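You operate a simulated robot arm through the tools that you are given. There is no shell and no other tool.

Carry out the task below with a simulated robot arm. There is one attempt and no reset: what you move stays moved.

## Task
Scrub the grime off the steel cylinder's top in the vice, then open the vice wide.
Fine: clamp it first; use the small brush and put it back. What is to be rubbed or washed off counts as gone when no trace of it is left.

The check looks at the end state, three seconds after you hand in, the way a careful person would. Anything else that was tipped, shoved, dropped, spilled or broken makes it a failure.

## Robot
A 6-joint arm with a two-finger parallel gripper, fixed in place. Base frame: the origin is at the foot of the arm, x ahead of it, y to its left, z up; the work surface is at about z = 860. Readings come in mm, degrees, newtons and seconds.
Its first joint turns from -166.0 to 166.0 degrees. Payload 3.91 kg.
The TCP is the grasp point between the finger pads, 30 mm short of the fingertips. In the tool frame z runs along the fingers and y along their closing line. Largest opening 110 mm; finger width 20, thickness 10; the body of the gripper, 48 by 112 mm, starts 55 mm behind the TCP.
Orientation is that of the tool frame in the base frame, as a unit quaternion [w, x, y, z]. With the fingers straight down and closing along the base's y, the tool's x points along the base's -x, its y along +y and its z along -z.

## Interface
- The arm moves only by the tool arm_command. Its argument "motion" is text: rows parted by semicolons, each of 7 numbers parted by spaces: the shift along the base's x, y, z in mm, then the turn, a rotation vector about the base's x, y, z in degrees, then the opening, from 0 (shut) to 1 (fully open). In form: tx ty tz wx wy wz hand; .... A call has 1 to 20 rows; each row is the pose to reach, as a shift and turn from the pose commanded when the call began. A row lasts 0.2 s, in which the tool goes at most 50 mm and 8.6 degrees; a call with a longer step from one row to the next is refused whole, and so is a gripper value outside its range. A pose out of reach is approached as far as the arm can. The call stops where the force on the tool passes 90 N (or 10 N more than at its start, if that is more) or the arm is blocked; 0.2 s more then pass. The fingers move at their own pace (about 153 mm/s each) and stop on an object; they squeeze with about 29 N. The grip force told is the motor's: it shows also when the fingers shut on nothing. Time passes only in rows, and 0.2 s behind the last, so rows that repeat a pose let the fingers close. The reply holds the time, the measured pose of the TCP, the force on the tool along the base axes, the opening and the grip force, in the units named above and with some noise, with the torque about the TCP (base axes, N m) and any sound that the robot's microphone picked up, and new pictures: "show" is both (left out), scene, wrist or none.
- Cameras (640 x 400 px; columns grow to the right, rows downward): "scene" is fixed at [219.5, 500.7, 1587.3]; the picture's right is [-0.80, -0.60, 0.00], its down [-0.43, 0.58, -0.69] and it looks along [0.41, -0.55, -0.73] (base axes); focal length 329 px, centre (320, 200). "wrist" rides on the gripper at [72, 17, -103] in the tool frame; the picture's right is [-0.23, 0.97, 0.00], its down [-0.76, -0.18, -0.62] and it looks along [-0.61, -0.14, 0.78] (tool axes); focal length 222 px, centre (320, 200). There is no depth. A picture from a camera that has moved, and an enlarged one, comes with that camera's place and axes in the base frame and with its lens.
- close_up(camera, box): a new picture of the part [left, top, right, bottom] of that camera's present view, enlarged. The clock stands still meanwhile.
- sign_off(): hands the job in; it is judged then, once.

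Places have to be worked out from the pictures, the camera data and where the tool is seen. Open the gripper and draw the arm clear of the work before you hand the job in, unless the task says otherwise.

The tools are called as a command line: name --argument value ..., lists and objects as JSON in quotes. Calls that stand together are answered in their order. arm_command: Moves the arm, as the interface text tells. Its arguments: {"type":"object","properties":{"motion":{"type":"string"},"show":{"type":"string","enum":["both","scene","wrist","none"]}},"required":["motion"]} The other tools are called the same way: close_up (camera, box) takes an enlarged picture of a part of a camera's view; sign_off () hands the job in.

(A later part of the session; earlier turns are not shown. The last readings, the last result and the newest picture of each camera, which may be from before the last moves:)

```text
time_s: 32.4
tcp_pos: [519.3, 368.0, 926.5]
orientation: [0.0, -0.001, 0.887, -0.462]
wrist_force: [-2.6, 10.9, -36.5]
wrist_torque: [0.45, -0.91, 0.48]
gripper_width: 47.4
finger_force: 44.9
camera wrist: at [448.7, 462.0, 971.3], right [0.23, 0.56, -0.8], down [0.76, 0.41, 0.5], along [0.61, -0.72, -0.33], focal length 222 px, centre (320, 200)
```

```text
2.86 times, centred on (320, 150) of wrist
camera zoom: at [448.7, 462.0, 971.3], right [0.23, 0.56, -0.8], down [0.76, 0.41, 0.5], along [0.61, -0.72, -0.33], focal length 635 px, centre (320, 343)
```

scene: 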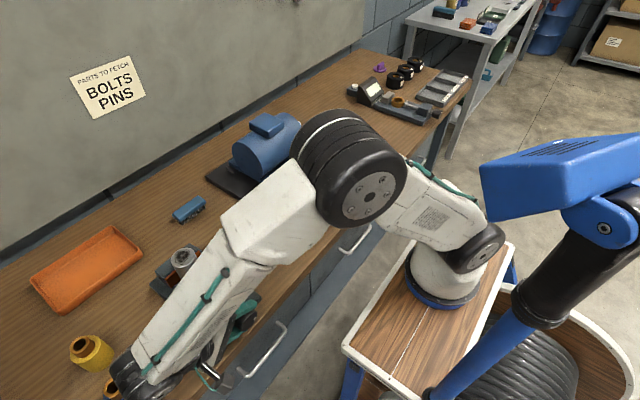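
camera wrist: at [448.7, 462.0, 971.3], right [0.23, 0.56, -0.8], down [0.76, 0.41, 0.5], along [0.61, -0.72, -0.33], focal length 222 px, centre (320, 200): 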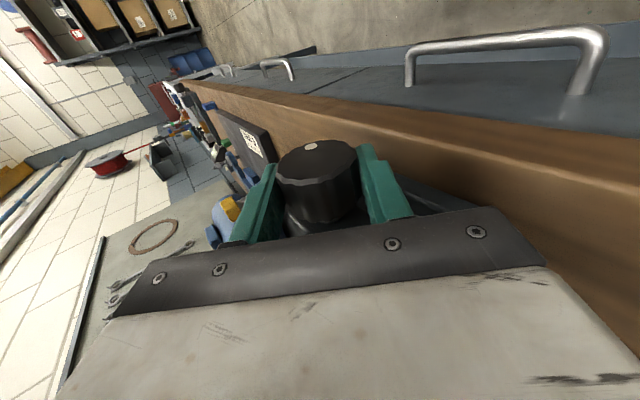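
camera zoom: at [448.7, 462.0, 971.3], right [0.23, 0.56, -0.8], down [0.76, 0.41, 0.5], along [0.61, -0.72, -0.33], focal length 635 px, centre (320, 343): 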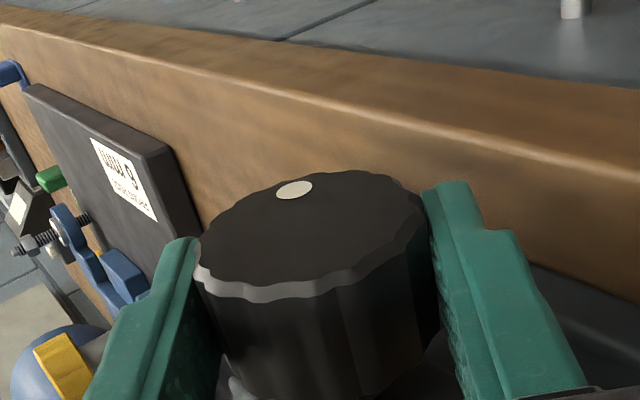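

Re-gripped; the residual forces indicate sub-millimetre misalignment only. I turn another 110° in the tightening direction and then check the jaw against the cylinder.

arm_command --motion "0 0.4 -0.8 0 0 0 0; 0 -0.5 0.3 8 0 0 0; 0 -1.5 1.3 16 0 0 0; 0 -2.6 2.1 24 0 0 0; 0 -3.9 2.7 32 0 0 0; 0 -5.2 3.2 40 0 0 0; 0 -6.6 3.4 48 0 0 0; 0 -8 3.5 56 0 0 0; 0 -9.4 3.4 64 0 0 0; 0 -10.7 3.1 72 0 0 0; 0 -12 2.6 80 0 0 0; 0 -13.2 1.9 88 0 0 0; 0 -14.4 1.1 96 0 0 0; 0 -15.3 0.1 104 0 0 0; 0 -16 -0.8 110 0 0 0; 0 -16 -0.8 110 0 0 0"

close_up --camera "scene" --box '[140, 230, 290, 350]'

close_up --camera "wrist" --box '[220, 80, 420, 220]'

```text
time_s: 35.8
tcp_pos: [520.4, 352.4, 926.5]
orientation: [0.001, 0.0, 0.887, 0.463]
wrist_force: [-1.1, 9.1, 3.9]
wrist_torque: [-0.65, -0.28, -0.3]
gripper_width: 47.2
finger_force: 44.9
camera wrist: at [449.0, 276.7, 999.1], right [0.23, 0.56, 0.8], down [0.76, -0.61, 0.21], along [0.61, 0.56, -0.56], focal length 222 px, centre (320, 200)
```

scene: 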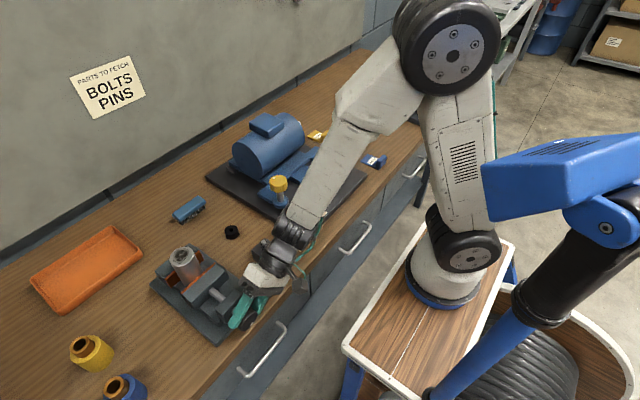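
wrist: 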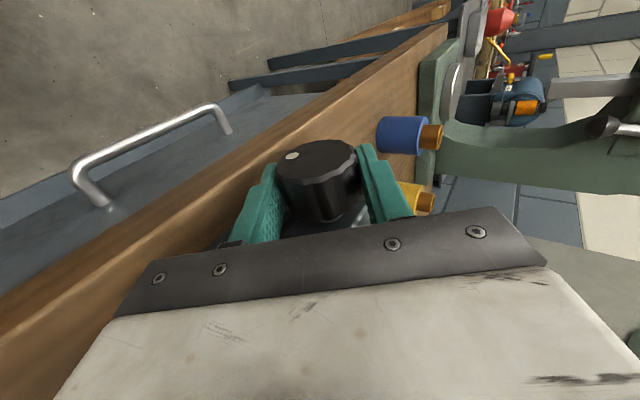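

```text
3.33 times, centred on (215, 290) of scene
camera zoom: at [219.5, 500.7, 1587.3], right [-0.8, -0.6, 0.0], down [-0.43, 0.58, -0.69], along [0.41, -0.55, -0.73], focal length 1095 px, centre (670, -100)
```

zoom: 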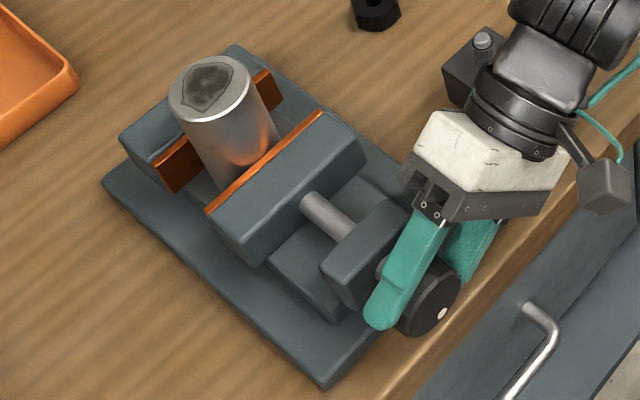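

```text
2.86 times, centred on (320, 150) of wrist
camera zoom: at [449.0, 276.7, 999.1], right [0.23, 0.56, 0.8], down [0.76, -0.61, 0.21], along [0.61, 0.56, -0.56], focal length 635 px, centre (320, 343)
```

zoom: 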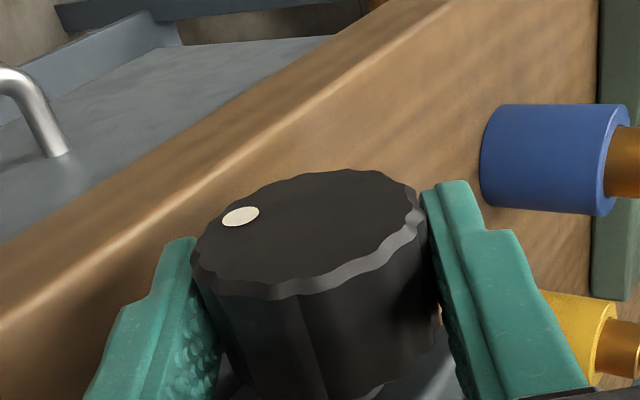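

The knob slipped in the fingers during the last part: by the mark it turned about 49° more before something resisted. I look closely at the jaws and cylinder to see whether it is truly clamped or tilting.

close_up --camera "scene" --box '[150, 235, 230, 305]'

```text
5.71 times, centred on (190, 270) of scene
camera zoom: at [219.5, 500.7, 1587.3], right [-0.8, -0.6, 0.0], down [-0.43, 0.58, -0.69], along [0.41, -0.55, -0.73], focal length 1878 px, centre (1063, -200)
```

zoom: 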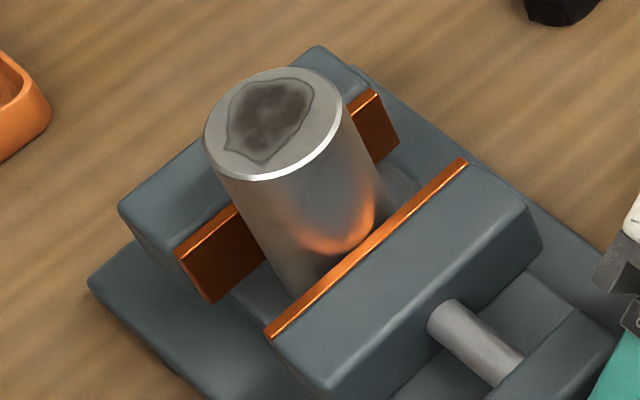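

The gap between the pads is now about 52 mm, matching the cylinder's diameter, and the slip at rising torque confirms it is clamped; the cylinder stands upright. I open, back off from the knob along the tool axis, rise and level the tool.

arm_command --motion "0 0 0 0 0 0 0.6; 0 0 0 0 0 0 0.6; 0 -16 11.5 0 0 0 0.6; 0 -33 23 0 0 0 0.6; 0 -49 34.5 0 0 0 0.6; 0 -66 46 0 0 0 0.6; 0 -66 80 -8 0 0 0.6; 0 -60 110 -16 0 0 0.6; 0 -50 140 -24 0 0 0.6; 0 -40 165 -32 0 0 0.6; 0 -30 185 -40 0 0 0.6; 10 -25 200 -48 0 0 0.6; 30 -25 210 -55 0 0 0.6; 30 -25 210 -55 0 0 0.6"

close_up --camera "scene" --box '[140, 230, 290, 350]'

close_up --camera "wrist" --box '[250, 30, 450, 220]'

```text
time_s: 38.8
tcp_pos: [549.6, 325.9, 1137.9]
orientation: [0.002, 0.001, 1.0, 0.0]
wrist_force: [0.5, -0.2, 0.0]
wrist_torque: [-0.02, 0.0, -0.03]
gripper_width: 66.0
finger_force: 0.1
camera wrist: at [477.4, 342.7, 1240.0], right [0.23, 0.97, 0.0], down [0.76, -0.18, 0.63], along [0.61, -0.14, -0.78], focal length 222 px, centre (320, 200)
```

scene: 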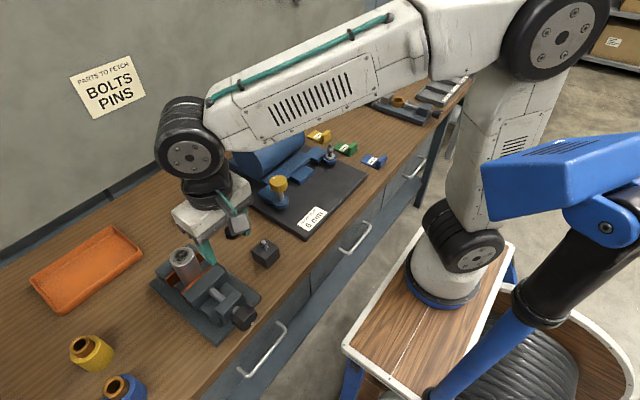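
wrist: 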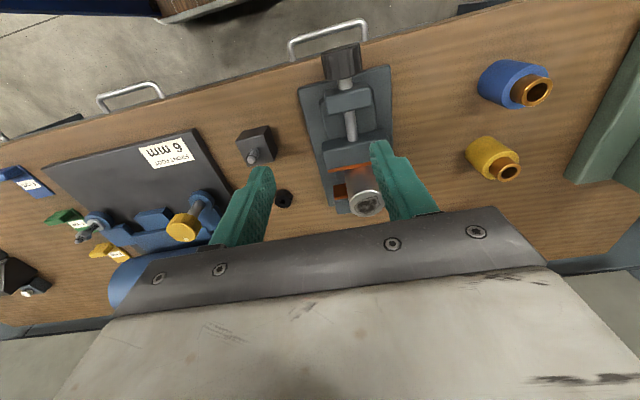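

```text
3.33 times, centred on (215, 290) of scene
camera zoom: at [219.5, 500.7, 1587.3], right [-0.8, -0.6, 0.0], down [-0.43, 0.58, -0.69], along [0.41, -0.55, -0.73], focal length 1095 px, centre (670, -100)
```

zoom: 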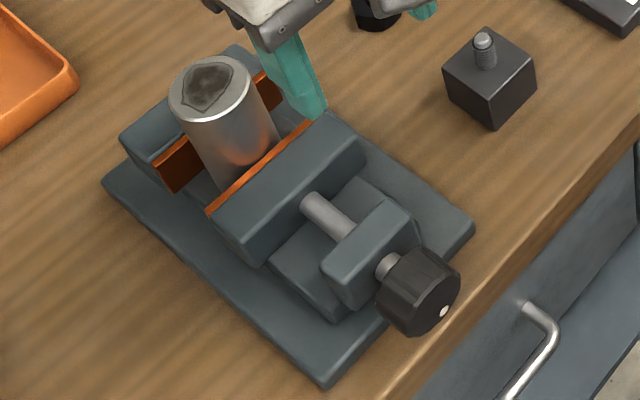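

```text
2.11 times, centred on (350, 125) of wrist
camera zoom: at [477.4, 342.7, 1240.0], right [0.23, 0.97, 0.0], down [0.76, -0.18, 0.63], along [0.61, -0.14, -0.78], focal length 468 px, centre (257, 358)
```

zoom: 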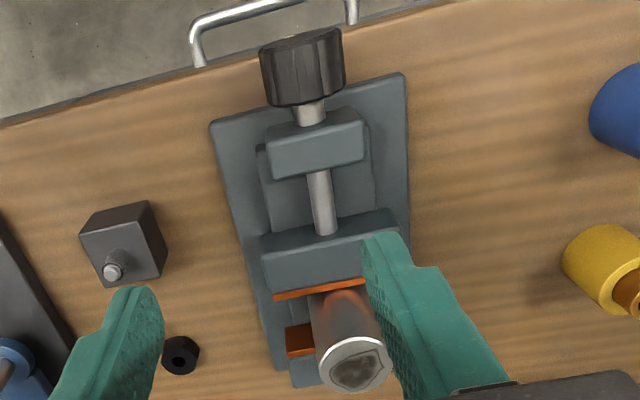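

Everything is in place around the vice. Now I fly to above the brush at about (885, 222), yawing the tool +90° so the fingers close along x across the brush's width.

arm_command --motion "30 -9 0 0 0 8.2 0.6; 60 -18 0 0 0 16.4 0.6; 90 -28 0 0 0 24.6 0.6; 120 -38 0 0 0 32.8 0.6; 150 -47 0 0 0 41 0.6; 180 -56 0 0 0 49.2 0.6; 210 -66 0 0 0 57.4 0.6; 240 -75 0 0 0 65.6 0.6; 270 -85 -10 0 0 73.8 0.6; 300 -94 -20 0 0 82 0.6; 335 -104 -35 0 0 90 0.6; 335 -104 -35 0 0 90 0.6"

close_up --camera "wrist" --box '[250, 50, 390, 170]'

close_up --camera "scene" --box '[150, 235, 230, 305]'

```text
time_s: 41.4
tcp_pos: [885.0, 221.5, 1103.5]
orientation: [0.001, -0.707, 0.708, 0.001]
wrist_force: [0.4, 0.8, 0.5]
wrist_torque: [-0.01, 0.02, 0.02]
gripper_width: 66.1
finger_force: 0.0
camera wrist: at [870.1, 149.1, 1205.2], right [-0.97, 0.23, 0.0], down [0.18, 0.76, 0.62], along [0.14, 0.61, -0.78], focal length 222 px, centre (320, 200)
```

scene: 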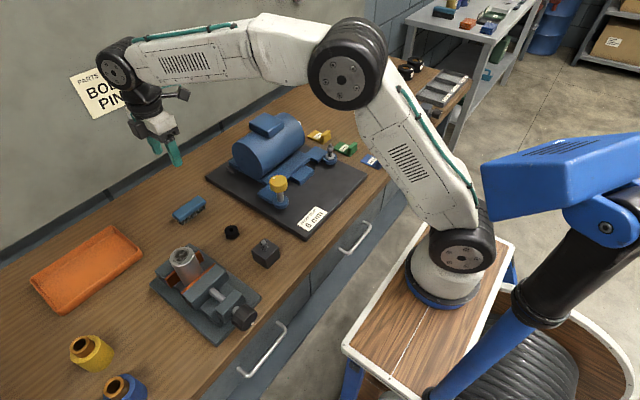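
wrist: 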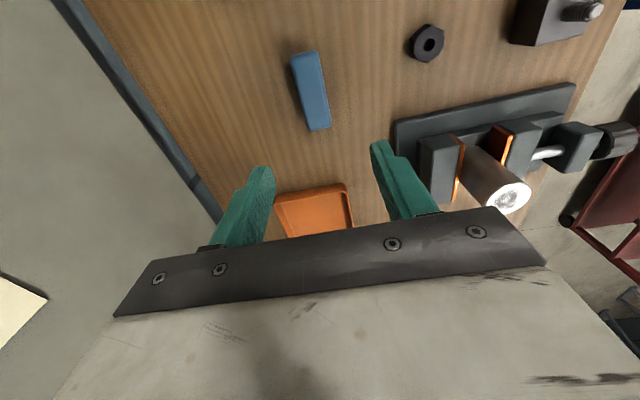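

```text
3.33 times, centred on (320, 110) of wrist
camera zoom: at [870.1, 149.1, 1205.2], right [-0.97, 0.23, 0.0], down [0.18, 0.76, 0.62], along [0.14, 0.61, -0.78], focal length 740 px, centre (320, 500)
```

zoom: 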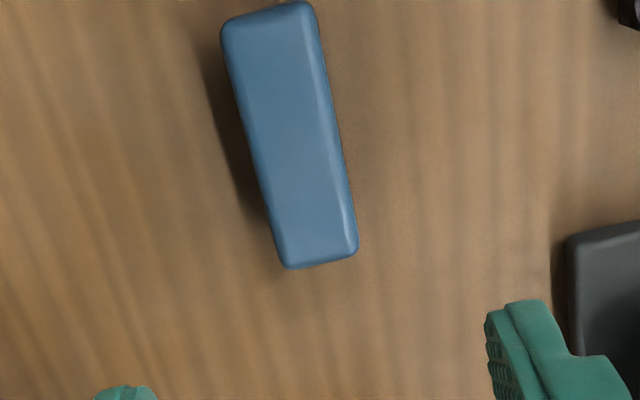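

```text
5.71 times, centred on (190, 270) of scene
camera zoom: at [219.5, 500.7, 1587.3], right [-0.8, -0.6, 0.0], down [-0.43, 0.58, -0.69], along [0.41, -0.55, -0.73], focal length 1878 px, centre (1063, -200)
```

zoom: 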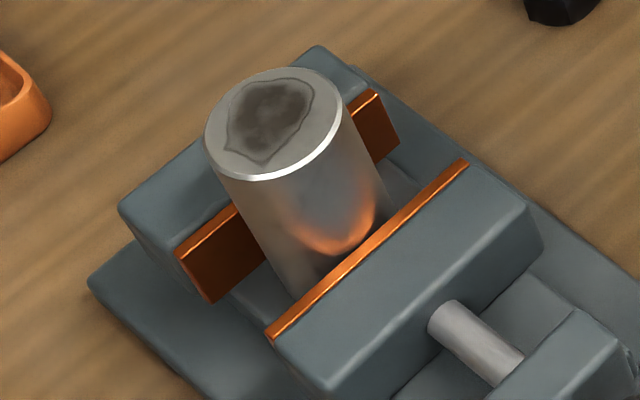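

From this vantage point the wrist camera sees the vice nearly side-on, so I enlarge it to confirm the cylinder touches both pads.

close_up --camera "wrist" --box '[390, 90, 560, 220]'

close_up --camera "wrist" --box '[430, 120, 540, 215]'

```text
3.08 times, centred on (475, 155) of wrist
camera zoom: at [870.1, 149.1, 1205.2], right [-0.97, 0.23, 0.0], down [0.18, 0.76, 0.62], along [0.14, 0.61, -0.78], focal length 684 px, centre (-157, 338)
```

zoom: 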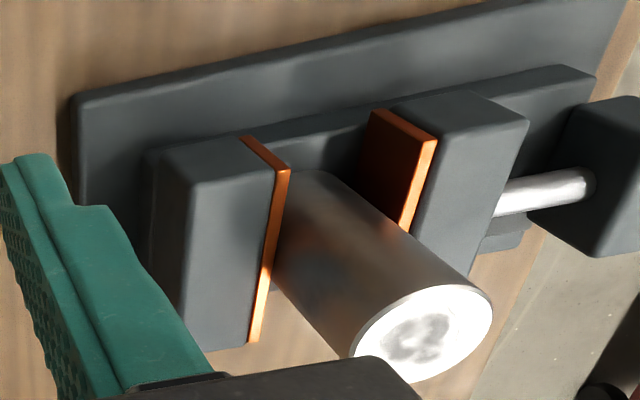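

```text
4.21 times, centred on (485, 168) of wrist
camera zoom: at [870.1, 149.1, 1205.2], right [-0.97, 0.23, 0.0], down [0.18, 0.76, 0.62], along [0.14, 0.61, -0.78], focal length 935 px, centre (-375, 337)
```

zoom: 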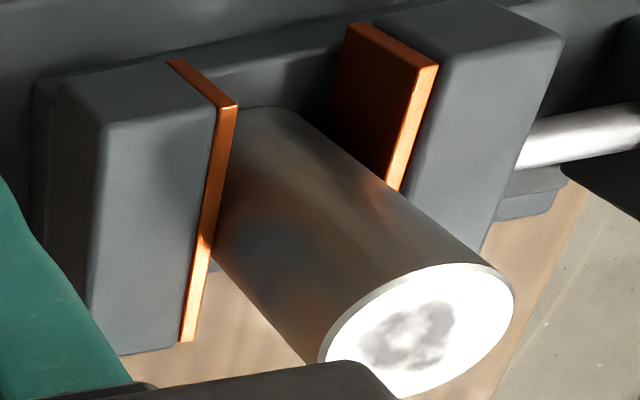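

The cylinder is pinched between both pads, so clamping is done. The brush top is a 31 × 90 mm block centred at about (894.5, 221), aligned with y. I look closer at its side profile to choose a grip height.

close_up --camera "scene" --box '[165, 190, 215, 230]'

```text
10.00 times, centred on (190, 210) of scene
camera zoom: at [219.5, 500.7, 1587.3], right [-0.8, -0.6, 0.0], down [-0.43, 0.58, -0.69], along [0.41, -0.55, -0.73], focal length 3286 px, centre (1620, 100)
```

zoom: 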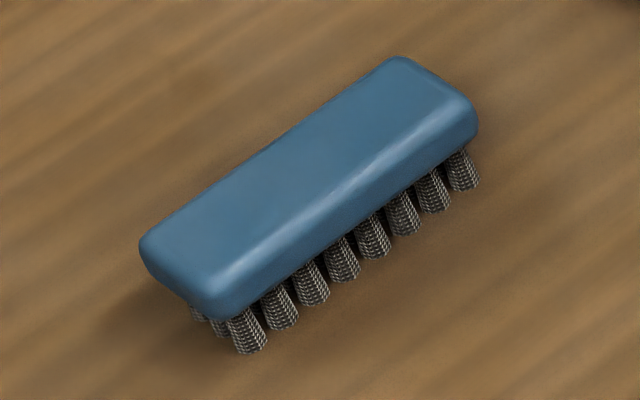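

I'll grip with the fingertips at about z=870 (TCP z≈900), leaving ~10 mm of bristle below the fingers. I descend first to z≈940 and check the alignment.

arm_command --motion "4 -0.5 -40 0 0 0 0.6; 8 -0.5 -80 0 0 0 0.6; 9.5 -0.5 -120 0 0 0 0.6; 9.5 -0.5 -150 0 0 0 0.6; 9.5 -0.5 -163 0 0 0 0.6; 9.5 -0.5 -163 0 0 0 0.6"

close_up --camera "wrist" --box '[220, 80, 420, 230]'

close_up --camera "scene" --box '[140, 150, 240, 230]'

```text
time_s: 42.8
tcp_pos: [893.9, 224.2, 937.8]
orientation: [-0.002, 0.707, -0.707, -0.001]
wrist_force: [0.7, 0.8, 0.3]
wrist_torque: [0.01, 0.0, -0.02]
gripper_width: 66.1
finger_force: 0.1
camera wrist: at [879.2, 150.5, 1040.8], right [-0.97, 0.23, 0.0], down [0.18, 0.76, 0.62], along [0.14, 0.61, -0.78], focal length 222 px, centre (320, 200)
```

scene: 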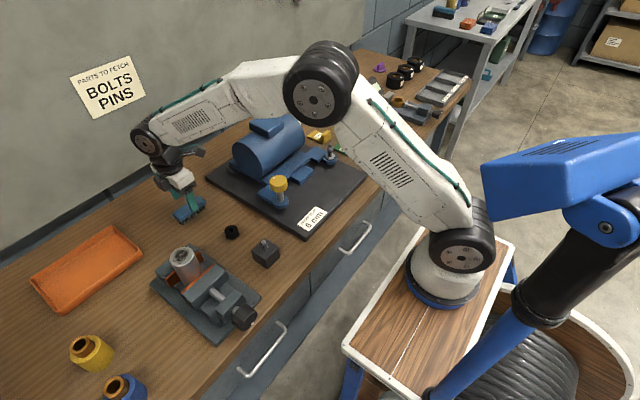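
wrist: 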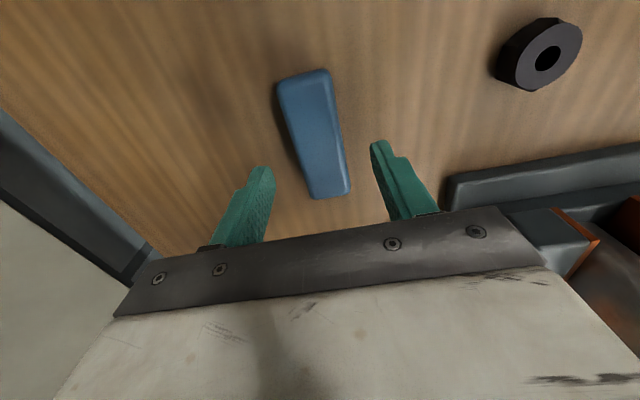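

```text
2.67 times, centred on (320, 155) of wrist
camera zoom: at [879.2, 150.5, 1040.8], right [-0.97, 0.23, 0.0], down [0.18, 0.76, 0.62], along [0.14, 0.61, -0.78], focal length 592 px, centre (320, 320)
```

zoom: 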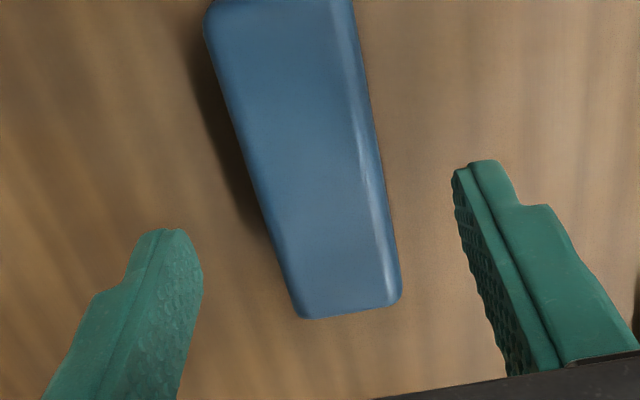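

```text
5.00 times, centred on (190, 190) of scene
camera zoom: at [219.5, 500.7, 1587.3], right [-0.8, -0.6, 0.0], down [-0.43, 0.58, -0.69], along [0.41, -0.55, -0.73], focal length 1643 px, centre (970, 250)
```

zoom: 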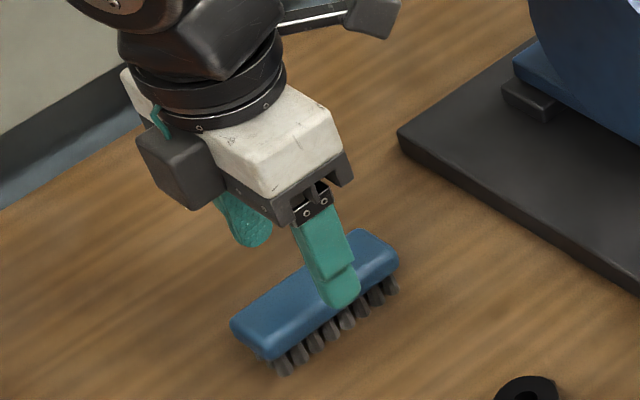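

The brush top is at z≈890.5 and the fingers are centred over it within a millimetre. I descend to TCP z≈902 and close on the block.

arm_command --motion "0 -0.5 -20 0 0 0 0.6; 0 -0.5 -38 0 0 0 0.6; 0 -0.5 -38 0 0 0 0.6; 0 -0.5 -38 0 0 0 0; 0 -0.5 -38 0 0 0 0; 0 -0.5 -38 0 0 0 0; 0 -0.5 -38 0 0 0 0"

close_up --camera "scene" --box '[140, 150, 240, 230]'

```text
time_s: 44.4
tcp_pos: [895.2, 222.0, 900.7]
orientation: [0.0, -0.706, 0.708, 0.001]
wrist_force: [0.1, -0.7, -0.5]
wrist_torque: [-0.01, 0.0, 0.0]
gripper_width: 35.1
finger_force: 29.1
camera wrist: at [879.3, 150.1, 1003.3], right [-0.97, 0.23, 0.0], down [0.18, 0.76, 0.62], along [0.14, 0.61, -0.78], focal length 222 px, centre (320, 200)
```

scene: 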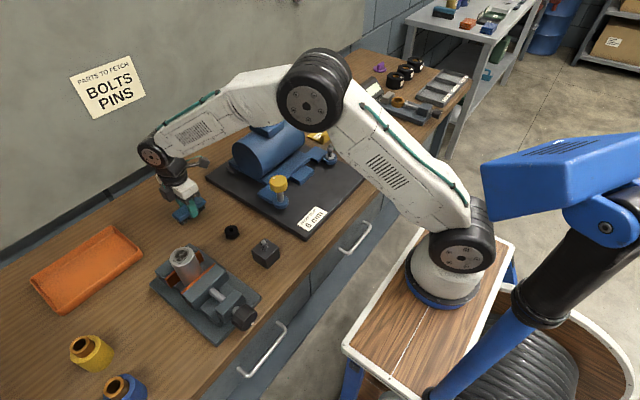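
wrist: 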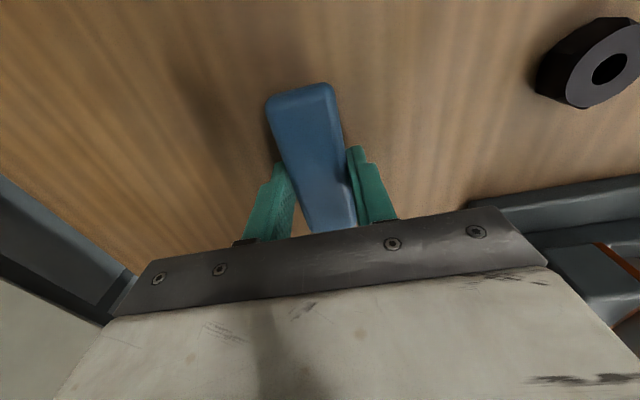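

```text
5.00 times, centred on (190, 190) of scene
camera zoom: at [219.5, 500.7, 1587.3], right [-0.8, -0.6, 0.0], down [-0.43, 0.58, -0.69], along [0.41, -0.55, -0.73], focal length 1643 px, centre (970, 250)
```

zoom: 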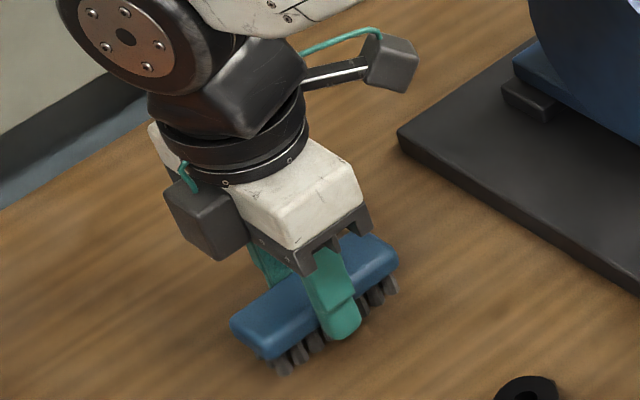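

The brush is gripped (width 35 mm). From two well-crossed views, the clamped cylinder's top centre is at about (688, 363, 995). I lift the brush and carry it to above the cylinder.

arm_command --motion "0 0 8 0 0 0 0; 0 0 30 0 0 0 0; 0 0 75 0 0 0 0; 0 0 120 0 0 0 0; 0 0 160 0 0 0 0; 0 0 190 0 0 0 0; -35 24 190 0 0 0 0; -70 48 190 0 0 0 0; -105 72 190 0 0 0 0; -140 96 190 0 0 0 0; -175 120 190 0 0 0 0; -206.5 141.5 190 0 0 0 0; -206.5 141.5 170 0 0 0 0; -206.5 141.5 160 0 0 0 0"

close_up --camera "scene" --box '[130, 200, 260, 310]'

```text
time_s: 47.4
tcp_pos: [688.8, 363.4, 1059.9]
orientation: [0.0, -0.706, 0.708, 0.001]
wrist_force: [0.2, 0.0, -0.4]
wrist_torque: [0.0, -0.02, 0.02]
gripper_width: 34.8
finger_force: 28.6
camera wrist: at [672.2, 290.0, 1163.5], right [-0.97, 0.23, 0.0], down [0.18, 0.76, 0.62], along [0.14, 0.61, -0.78], focal length 222 px, centre (320, 200)
```

scene: 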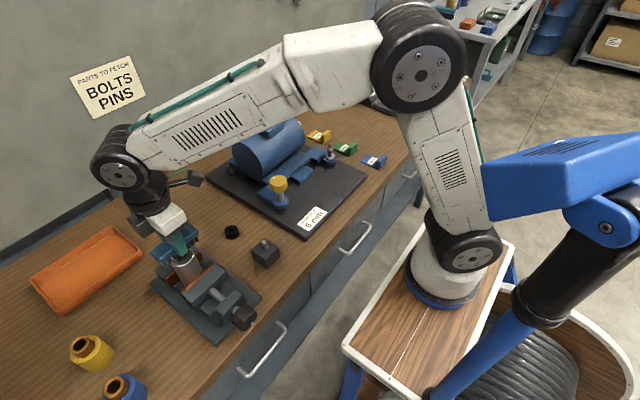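
wrist: 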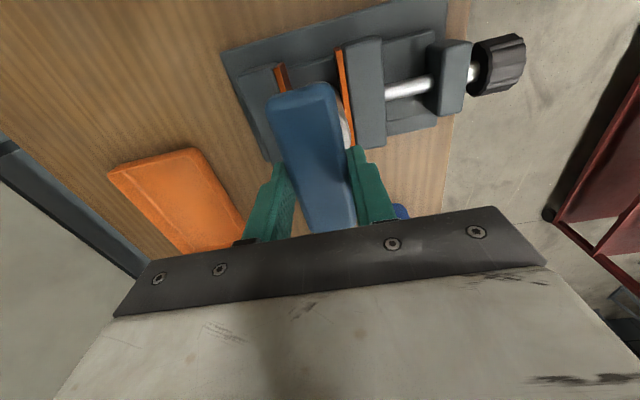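

```text
3.64 times, centred on (195, 255) of scene
camera zoom: at [219.5, 500.7, 1587.3], right [-0.8, -0.6, 0.0], down [-0.43, 0.58, -0.69], along [0.41, -0.55, -0.73], focal length 1195 px, centre (774, 0)
```

zoom: 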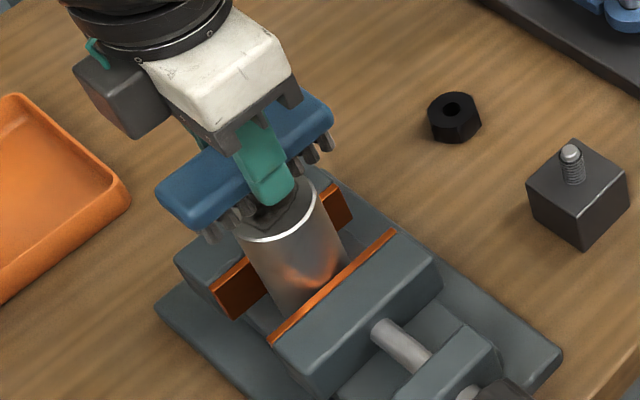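

The brush hovers over the cylinder top. I lower it gently in small steps, watching the vertical force for first contact.

arm_command --motion "0 0 -8 0 0 0 0; 0 0 -14 0 0 0 0; 0 0 -18 0 0 0 0; 0 0 -18 0 0 0 0" --show "none"

```text
time_s: 48.4
tcp_pos: [688.9, 363.4, 1041.4]
orientation: [0.001, -0.707, 0.708, 0.001]
wrist_force: [0.4, 0.3, -0.1]
wrist_torque: [0.01, 0.0, 0.02]
gripper_width: 35.1
finger_force: 28.4
```

No contact yet at z≈1041; I go on down in 1 mm rows for 4 mm.

arm_command --motion "0 0 -1 0 0 0 0; 0 0 -2 0 0 0 0; 0 0 -3 0 0 0 0; 0 0 -4 0 0 0 0; 0 0 -4 0 0 0 0" --show "none"

```text
time_s: 49.6
tcp_pos: [688.1, 362.5, 1040.4]
orientation: [0.001, -0.706, 0.708, 0.001]
wrist_force: [0.2, -0.8, 14.1]
wrist_torque: [-0.16, 0.02, -0.05]
gripper_width: 35.2
finger_force: 28.9
```

Contact at 14 N of press. I now scrub back and forth across the top in x and y at this height.

arm_command --motion "8 0 -4 0 0 0 0; 15 0 -4 0 0 0 0; 8 0 -4 0 0 0 0; 0 0 -4 0 0 0 0; -8 0 -4 0 0 0 0; -15 0 -4 0 0 0 0; -8 0 -4 0 0 0 0; 0 0 -4 0 0 0 0; 8 4 -4 0 0 0 0; 15 4 -4 0 0 0 0; 8 4 -4 0 0 0 0; 0 4 -4 0 0 0 0; -8 4 -4 0 0 0 0; -15 -4 -4 0 0 0 0; -8 -4 -4 0 0 0 0; 0 -4 -4 0 0 0 0; 0 8 -4 0 0 0 0; 0 0 -4 0 0 0 0; 0 -8 -4 0 0 0 0; 0 0 -4 0 0 0 0" --show "scene"

close_up --camera "scene" --box '[130, 200, 260, 310]'

```text
time_s: 53.8
tcp_pos: [688.2, 362.9, 1035.1]
orientation: [0.001, -0.707, 0.708, 0.001]
wrist_force: [-0.4, -2.0, 3.3]
wrist_torque: [-0.07, -0.01, 0.04]
gripper_width: 35.3
finger_force: 29.6
```

scene: 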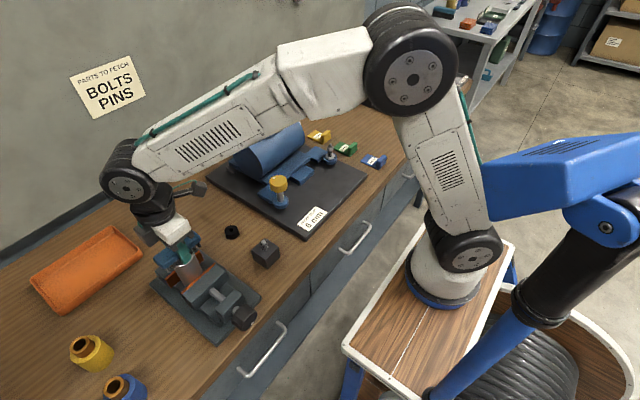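

```text
3.64 times, centred on (195, 255) of scene
camera zoom: at [219.5, 500.7, 1587.3], right [-0.8, -0.6, 0.0], down [-0.43, 0.58, -0.69], along [0.41, -0.55, -0.73], focal length 1195 px, centre (774, 0)
```

zoom: 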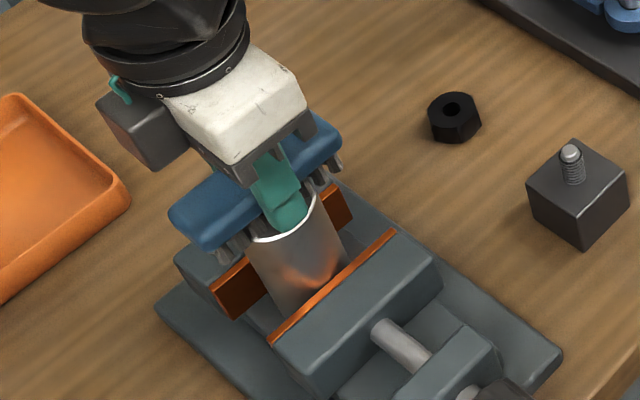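

I inadvertently pressed 4 mm lower during the strokes, though the force is now just 3 N. I lift to inspect the top and the brush in the grip.

arm_command --motion "0 0 5 0 0 0 0; 0 0 30 0 0 0 0; 0 0 70 0 0 0 0; 0 0 105 0 0 0 0; 0 0 105 0 0 0 0"

close_up --camera "scene" --box '[150, 235, 230, 305]'

close_up --camera "scene" --box '[110, 150, 240, 260]'

```text
time_s: 55.0
tcp_pos: [685.8, 362.8, 1141.0]
orientation: [0.0, -0.707, 0.708, 0.001]
wrist_force: [0.6, 0.3, -0.8]
wrist_torque: [-0.01, 0.01, 0.01]
gripper_width: 35.1
finger_force: 28.8
camera wrist: at [671.2, 290.6, 1243.6], right [-0.97, 0.23, 0.0], down [0.18, 0.76, 0.62], along [0.14, 0.61, -0.78], focal length 222 px, centre (320, 200)
```

scene: 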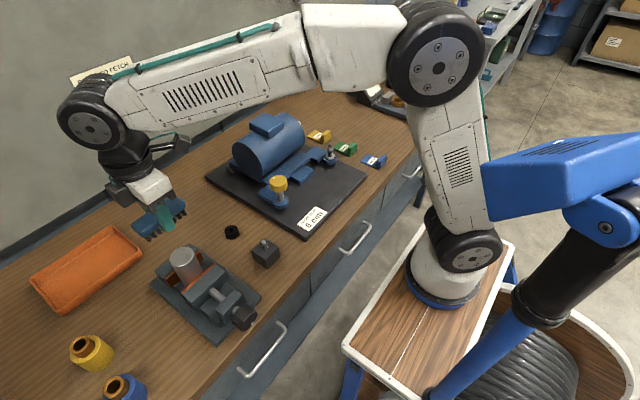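
wrist: 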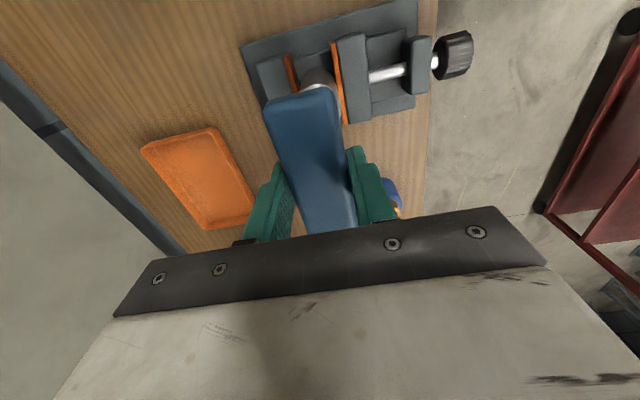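

```text
5.71 times, centred on (190, 270) of scene
camera zoom: at [219.5, 500.7, 1587.3], right [-0.8, -0.6, 0.0], down [-0.43, 0.58, -0.69], along [0.41, -0.55, -0.73], focal length 1878 px, centre (1063, -200)
```

zoom: 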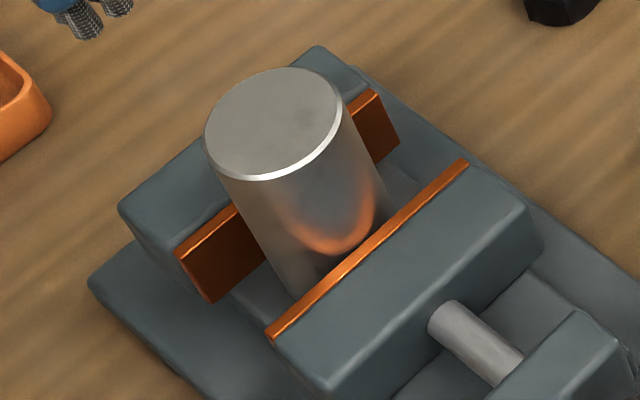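

```text
3.64 times, centred on (175, 205) of scene
camera zoom: at [219.5, 500.7, 1587.3], right [-0.8, -0.6, 0.0], down [-0.43, 0.58, -0.69], along [0.41, -0.55, -0.73], focal length 1195 px, centre (847, 182)
```

zoom: 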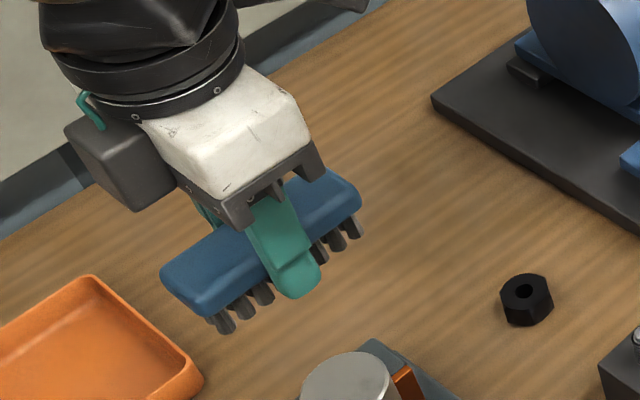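

The top looks clean now, but any faint trace counts, so I enlarge it strongly.

close_up --camera "scene" --box '[172, 242, 200, 262]'

close_up --camera "scene" --box '[160, 235, 220, 285]'

```text
16.00 times, centred on (186, 252) of scene
camera zoom: at [219.5, 500.7, 1587.3], right [-0.8, -0.6, 0.0], down [-0.43, 0.58, -0.69], along [0.41, -0.55, -0.73], focal length 5257 px, centre (2464, -632)
```

zoom: 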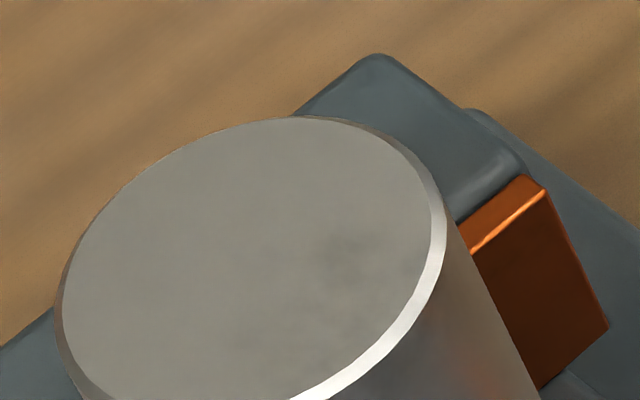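

```text
8.00 times, centred on (190, 260) of scene
camera zoom: at [219.5, 500.7, 1587.3], right [-0.8, -0.6, 0.0], down [-0.43, 0.58, -0.69], along [0.41, -0.55, -0.73], focal length 2629 px, centre (1360, -280)
```

zoom: 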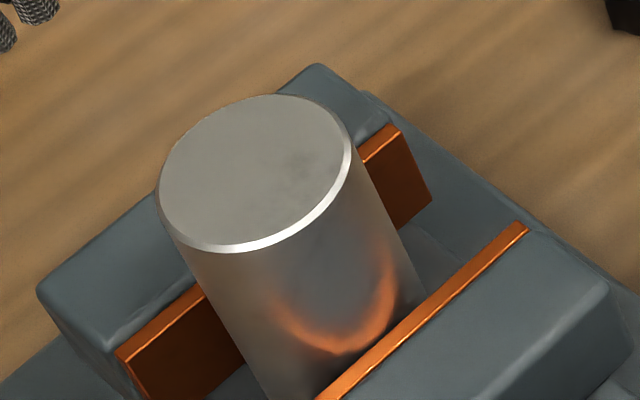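

A faint smudge remains toward the −x/−y side at about (679, 355). I lower the brush again, offset toward that side, and find the contact force.

arm_command --motion "-6 -4 -40 0 0 0 0; -6 -4 -80 0 0 0 0; -6 -4 -100 0 0 0 0; -6 -4 -103 0 0 0 0; -6 -4 -105 0 0 0 0; -6 -4 -105 0 0 0 0" --show "none"

```text
time_s: 56.4
tcp_pos: [682.6, 359.4, 1035.0]
orientation: [-0.001, -0.707, 0.707, 0.001]
wrist_force: [0.1, -0.4, -0.8]
wrist_torque: [0.01, -0.02, 0.02]
gripper_width: 35.3
finger_force: 29.4
```

No contact yet at this height; I step down 2 mm more to get a light press.

arm_command --motion "0 0 -1 0 0 0 0; 0 0 -2 0 0 0 0; 0 0 -2 0 0 0 0" --show "none"

```text
time_s: 57.2
tcp_pos: [681.8, 358.1, 1033.9]
orientation: [0.001, -0.707, 0.707, 0.002]
wrist_force: [-1.9, 0.5, 10.0]
wrist_torque: [0.01, 0.04, 0.05]
gripper_width: 35.3
finger_force: 29.5
```

Contact at 10 N. I scrub with strokes in both directions at constant height, covering the whole top with emphasis on the −x/−y side.

arm_command --motion "-10 0 0 0 0 0 0; -14 -8 0 0 0 0 0; -4 -10 0 0 0 0 0; 8 -10 0 0 0 0 0; 16 -6 0 0 0 0 0; 8 0 0 0 0 0 0; -4 0 0 0 0 0 0; -14 4 0 0 0 0 0; -4 8 0 0 0 0 0; 8 10 0 0 0 0 0; 18 8 0 0 0 0 0; 8 4 0 0 0 0 0; -4 -2 0 0 0 0 0; -14 -6 0 0 0 0 0; -6 -12 0 0 0 0 0; -6 0 0 0 0 0 0; -6 12 0 0 0 0 0; 4 12 0 0 0 0 0; 4 0 0 0 0 0 0; 4 -10 0 0 0 0 0" --show "none"

arm_command --motion "-8 4 0 0 0 0 0; -16 8 0 0 0 0 0; -8 14 0 0 0 0 0; 2 12 0 0 0 0 0; -8 4 0 0 0 0 0; -18 0 0 0 0 0 0; -8 0 0 0 0 0 0; 4 4 0 0 0 0 0; 12 10 0 0 0 0 0; 4 16 0 0 0 0 0; -6 10 0 0 0 0 0; -14 4 0 0 0 0 0; -4 10 0 0 0 0 0" --show "none"

arm_command --motion "0 0 5 0 0 0 0; 0 0 40 0 0 0 0; 0 0 80 0 0 0 0; 0 0 110 0 0 0 0; 0 0 110 0 0 0 0" --show "scene"

close_up --camera "scene" --box '[166, 240, 206, 270]'

```text
time_s: 61.4
tcp_pos: [686.4, 347.4, 1034.1]
orientation: [-0.001, -0.706, 0.708, 0.001]
wrist_force: [0.8, -0.9, -1.2]
wrist_torque: [-0.01, -0.01, -0.01]
gripper_width: 35.2
finger_force: 28.8
```

```text
time_s: 64.2
tcp_pos: [682.2, 359.4, 1032.1]
orientation: [0.0, -0.706, 0.708, 0.001]
wrist_force: [0.0, -0.5, 0.5]
wrist_torque: [-0.01, 0.02, 0.01]
gripper_width: 35.3
finger_force: 29.5
```

```text
time_s: 65.4
tcp_pos: [681.5, 360.2, 1142.7]
orientation: [0.0, -0.707, 0.707, 0.0]
wrist_force: [0.6, -1.1, -0.5]
wrist_torque: [-0.03, -0.01, 0.01]
gripper_width: 35.2
finger_force: 28.5
```

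scene: 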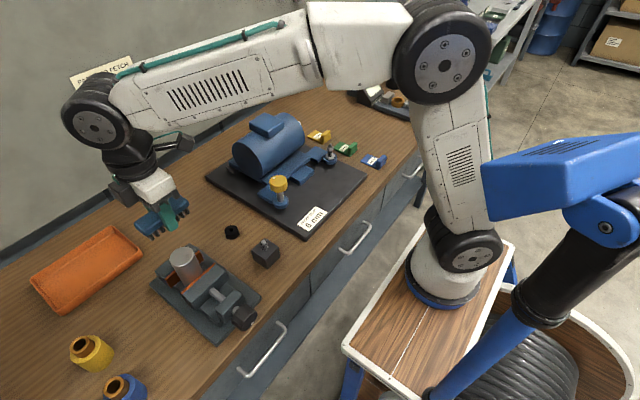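

```text
13.33 times, centred on (186, 255) of scene
camera zoom: at [219.5, 500.7, 1587.3], right [-0.8, -0.6, 0.0], down [-0.43, 0.58, -0.69], along [0.41, -0.55, -0.73], focal length 4381 px, centre (2107, -533)
```

zoom: 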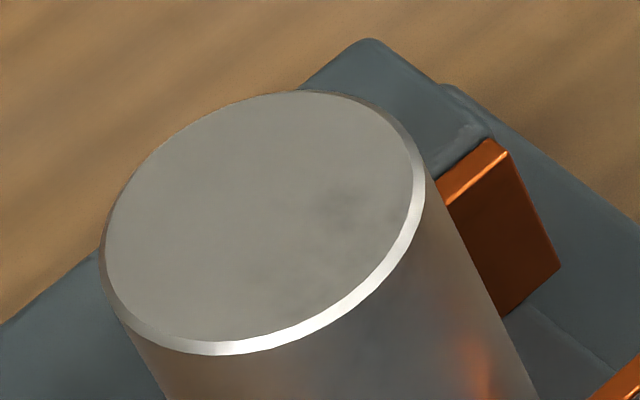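

A faint smudge is still there, and the force faded during the strokes, meaning the brush is creeping up in the fingers. I check how the brush sits in the grip.

close_up --camera "scene" --box '[120, 170, 200, 245]'

close_up --camera "wrist" --box '[220, 60, 420, 240]'

```text
5.33 times, centred on (160, 208) of scene
camera zoom: at [219.5, 500.7, 1587.3], right [-0.8, -0.6, 0.0], down [-0.43, 0.58, -0.69], along [0.41, -0.55, -0.73], focal length 1752 px, centre (1173, 160)
```

zoom: 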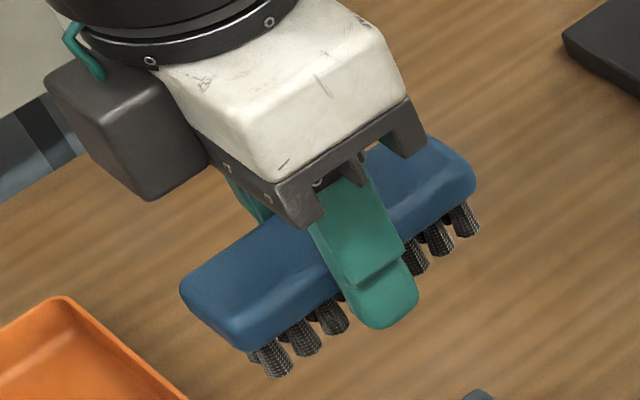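

```text
2.22 times, centred on (320, 150) of wrist
camera zoom: at [666.1, 286.8, 1245.0], right [-0.97, 0.23, 0.0], down [0.18, 0.76, 0.62], along [0.14, 0.61, -0.78], focal length 494 px, centre (320, 311)
```

zoom: 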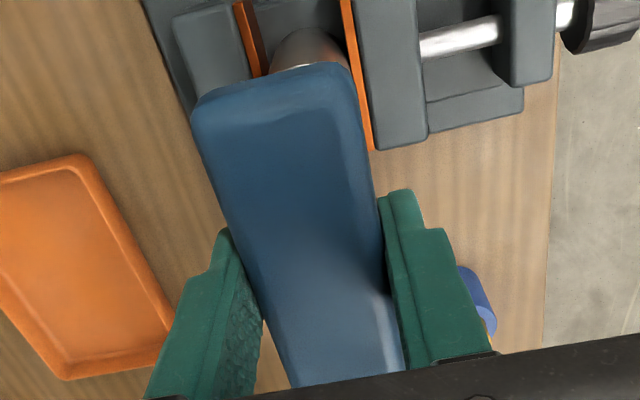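

The brush has crept up about 6 mm but is still level, with ~6 mm of bristle left below the fingertips. I use a part of that margin for another careful, slowly lowering scrub centred on the smudge at (680, 355).

arm_command --motion "-1 -2 -40 0 0 0 0; -2 -3 -80 0 0 0 0; -2 -3 -105 0 0 0 0; -2 -3 -109 0 0 0 0; -2 -3 -111 0 0 0 0; -2 -3 -111.5 0 0 0 0; -2 -3 -111.5 0 0 0 0" --show "none"

```text
time_s: 67.0
tcp_pos: [680.3, 356.6, 1032.5]
orientation: [0.001, -0.707, 0.707, 0.002]
wrist_force: [0.2, 0.0, 13.0]
wrist_torque: [0.12, -0.03, 0.01]
gripper_width: 35.2
finger_force: 29.0
```

Good contact at 13 N. I scrub short quick strokes over the smudge, following up by fractions of a millimetre.

arm_command --motion "8 0 0 0 0 0 0; -8 0 0 0 0 0 0; 8 2 0 0 0 0 0; -8 2 -0.2 0 0 0 0; 8 -2 -0.2 0 0 0 0; -8 -2 -0.2 0 0 0 0; 8 4 -0.4 0 0 0 0; -8 4 -0.4 0 0 0 0; 8 -4 -0.4 0 0 0 0; -8 -4 -0.6 0 0 0 0; 0 8 -0.6 0 0 0 0; 0 -8 -0.6 0 0 0 0; 4 8 -0.8 0 0 0 0; 4 -8 -0.8 0 0 0 0; -6 8 -0.8 0 0 0 0; -6 -8 -1 0 0 0 0; 8 0 -1 0 0 0 0; -10 0 -1 0 0 0 0; 8 3 -1 0 0 0 0; 0 0 -1 0 0 0 0" --show "none"

arm_command --motion "0 0 5 0 0 0 0; 0 0 40 0 0 0 0; 0 0 80 0 0 0 0; 0 0 112 0 0 0 0; 0 0 112 0 0 0 0" --show "scene"

close_up --camera "scene" --box '[166, 240, 206, 270]'

```text
time_s: 71.2
tcp_pos: [679.4, 356.1, 1031.0]
orientation: [0.0, -0.707, 0.708, 0.002]
wrist_force: [0.6, -0.5, -0.8]
wrist_torque: [0.01, -0.01, -0.02]
gripper_width: 35.4
finger_force: 28.8
```

```text
time_s: 72.4
tcp_pos: [678.6, 358.1, 1143.8]
orientation: [0.0, -0.706, 0.708, 0.001]
wrist_force: [-0.3, 0.7, 0.2]
wrist_torque: [0.03, 0.03, 0.02]
gripper_width: 35.3
finger_force: 29.2
```

scene: 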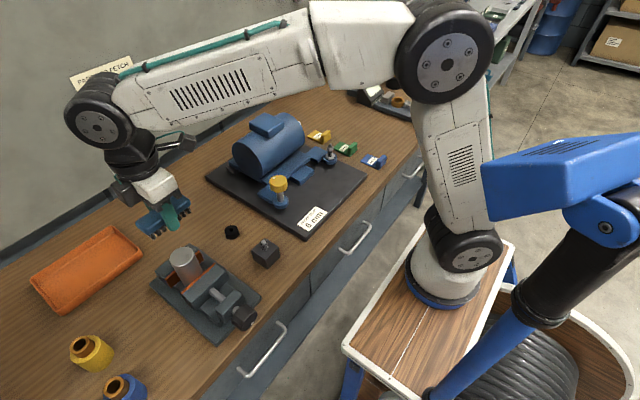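

```text
13.33 times, centred on (186, 255) of scene
camera zoom: at [219.5, 500.7, 1587.3], right [-0.8, -0.6, 0.0], down [-0.43, 0.58, -0.69], along [0.41, -0.55, -0.73], focal length 4381 px, centre (2107, -533)
```

zoom: 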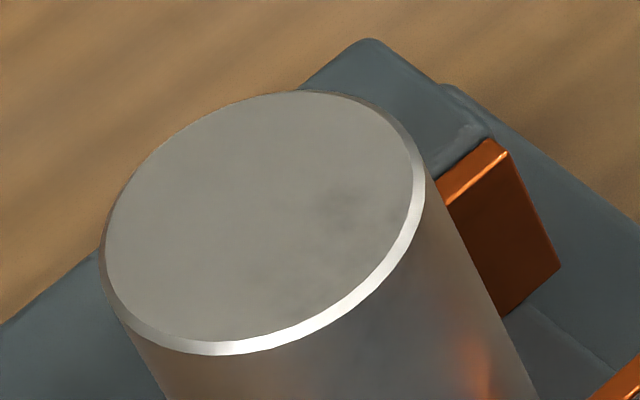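

The faint patch has not changed at all between scrubs, so it might be a shadow or reflection of the arm instead of grime. I move the brush away to the earlier vantage point above its home, where the wrist camera also sees the top.

arm_command --motion "35 -23 0 0 0 0 0; 70 -46 0 0 0 0 0; 105 -69 0 0 0 0 0; 140 -92 0 0 0 0 0; 175 -115 -10 0 0 0 0; 205 -134 -30 0 0 0 0; 205 -134 -40 0 0 0 0; 205 -134 -40 0 0 0 0"

close_up --camera "scene" --box '[166, 240, 206, 270]'

close_up --camera "wrist" --box '[460, 160, 560, 230]'

```text
time_s: 74.2
tcp_pos: [884.7, 222.1, 1101.6]
orientation: [0.001, -0.706, 0.708, 0.001]
wrist_force: [0.1, 0.4, -1.5]
wrist_torque: [-0.02, 0.01, 0.03]
gripper_width: 35.4
finger_force: 29.4
camera wrist: at [868.8, 150.0, 1203.5], right [-0.97, 0.23, 0.0], down [0.18, 0.76, 0.62], along [0.14, 0.61, -0.78], focal length 222 px, centre (320, 200)
```

scene: 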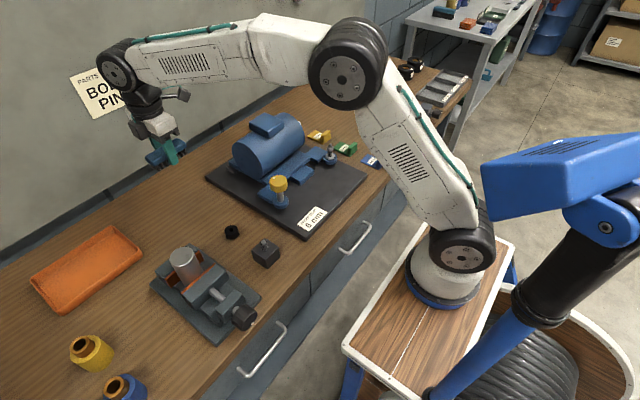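
wrist: 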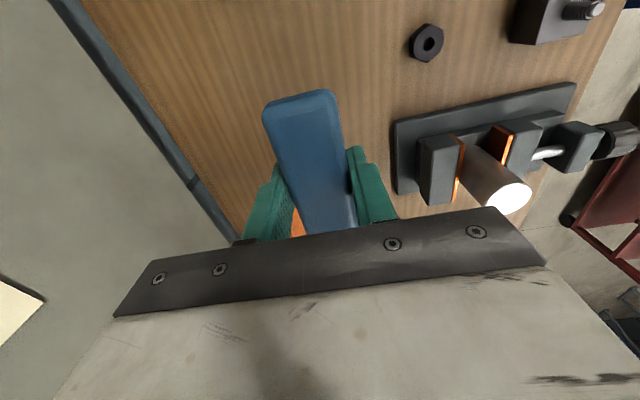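

```text
13.33 times, centred on (186, 255) of scene
camera zoom: at [219.5, 500.7, 1587.3], right [-0.8, -0.6, 0.0], down [-0.43, 0.58, -0.69], along [0.41, -0.55, -0.73], focal length 4381 px, centre (2107, -533)
```

zoom: 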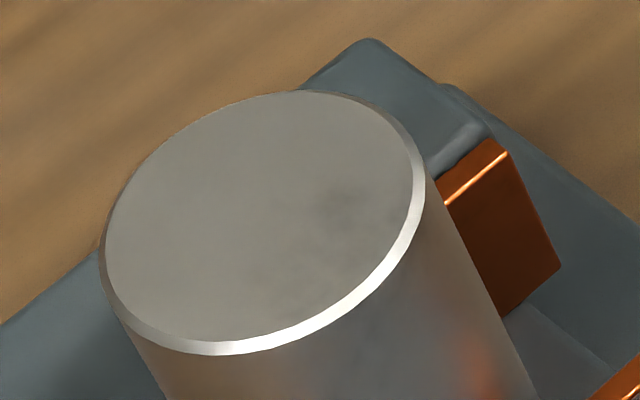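

```text
5.71 times, centred on (510, 195) of wrist
camera zoom: at [868.8, 150.0, 1203.5], right [-0.97, 0.23, 0.0], down [0.18, 0.76, 0.62], along [0.14, 0.61, -0.78], focal length 1269 px, centre (-766, 229)
```

zoom: 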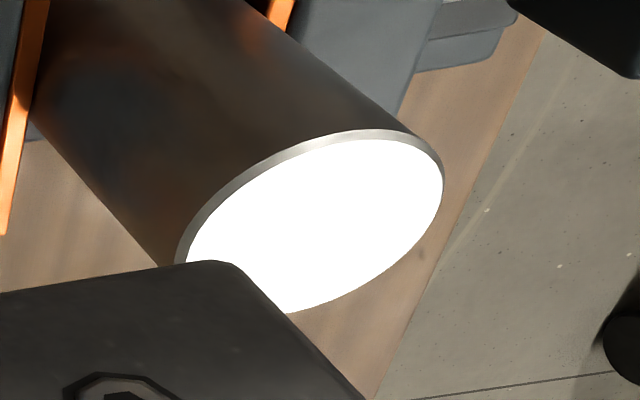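

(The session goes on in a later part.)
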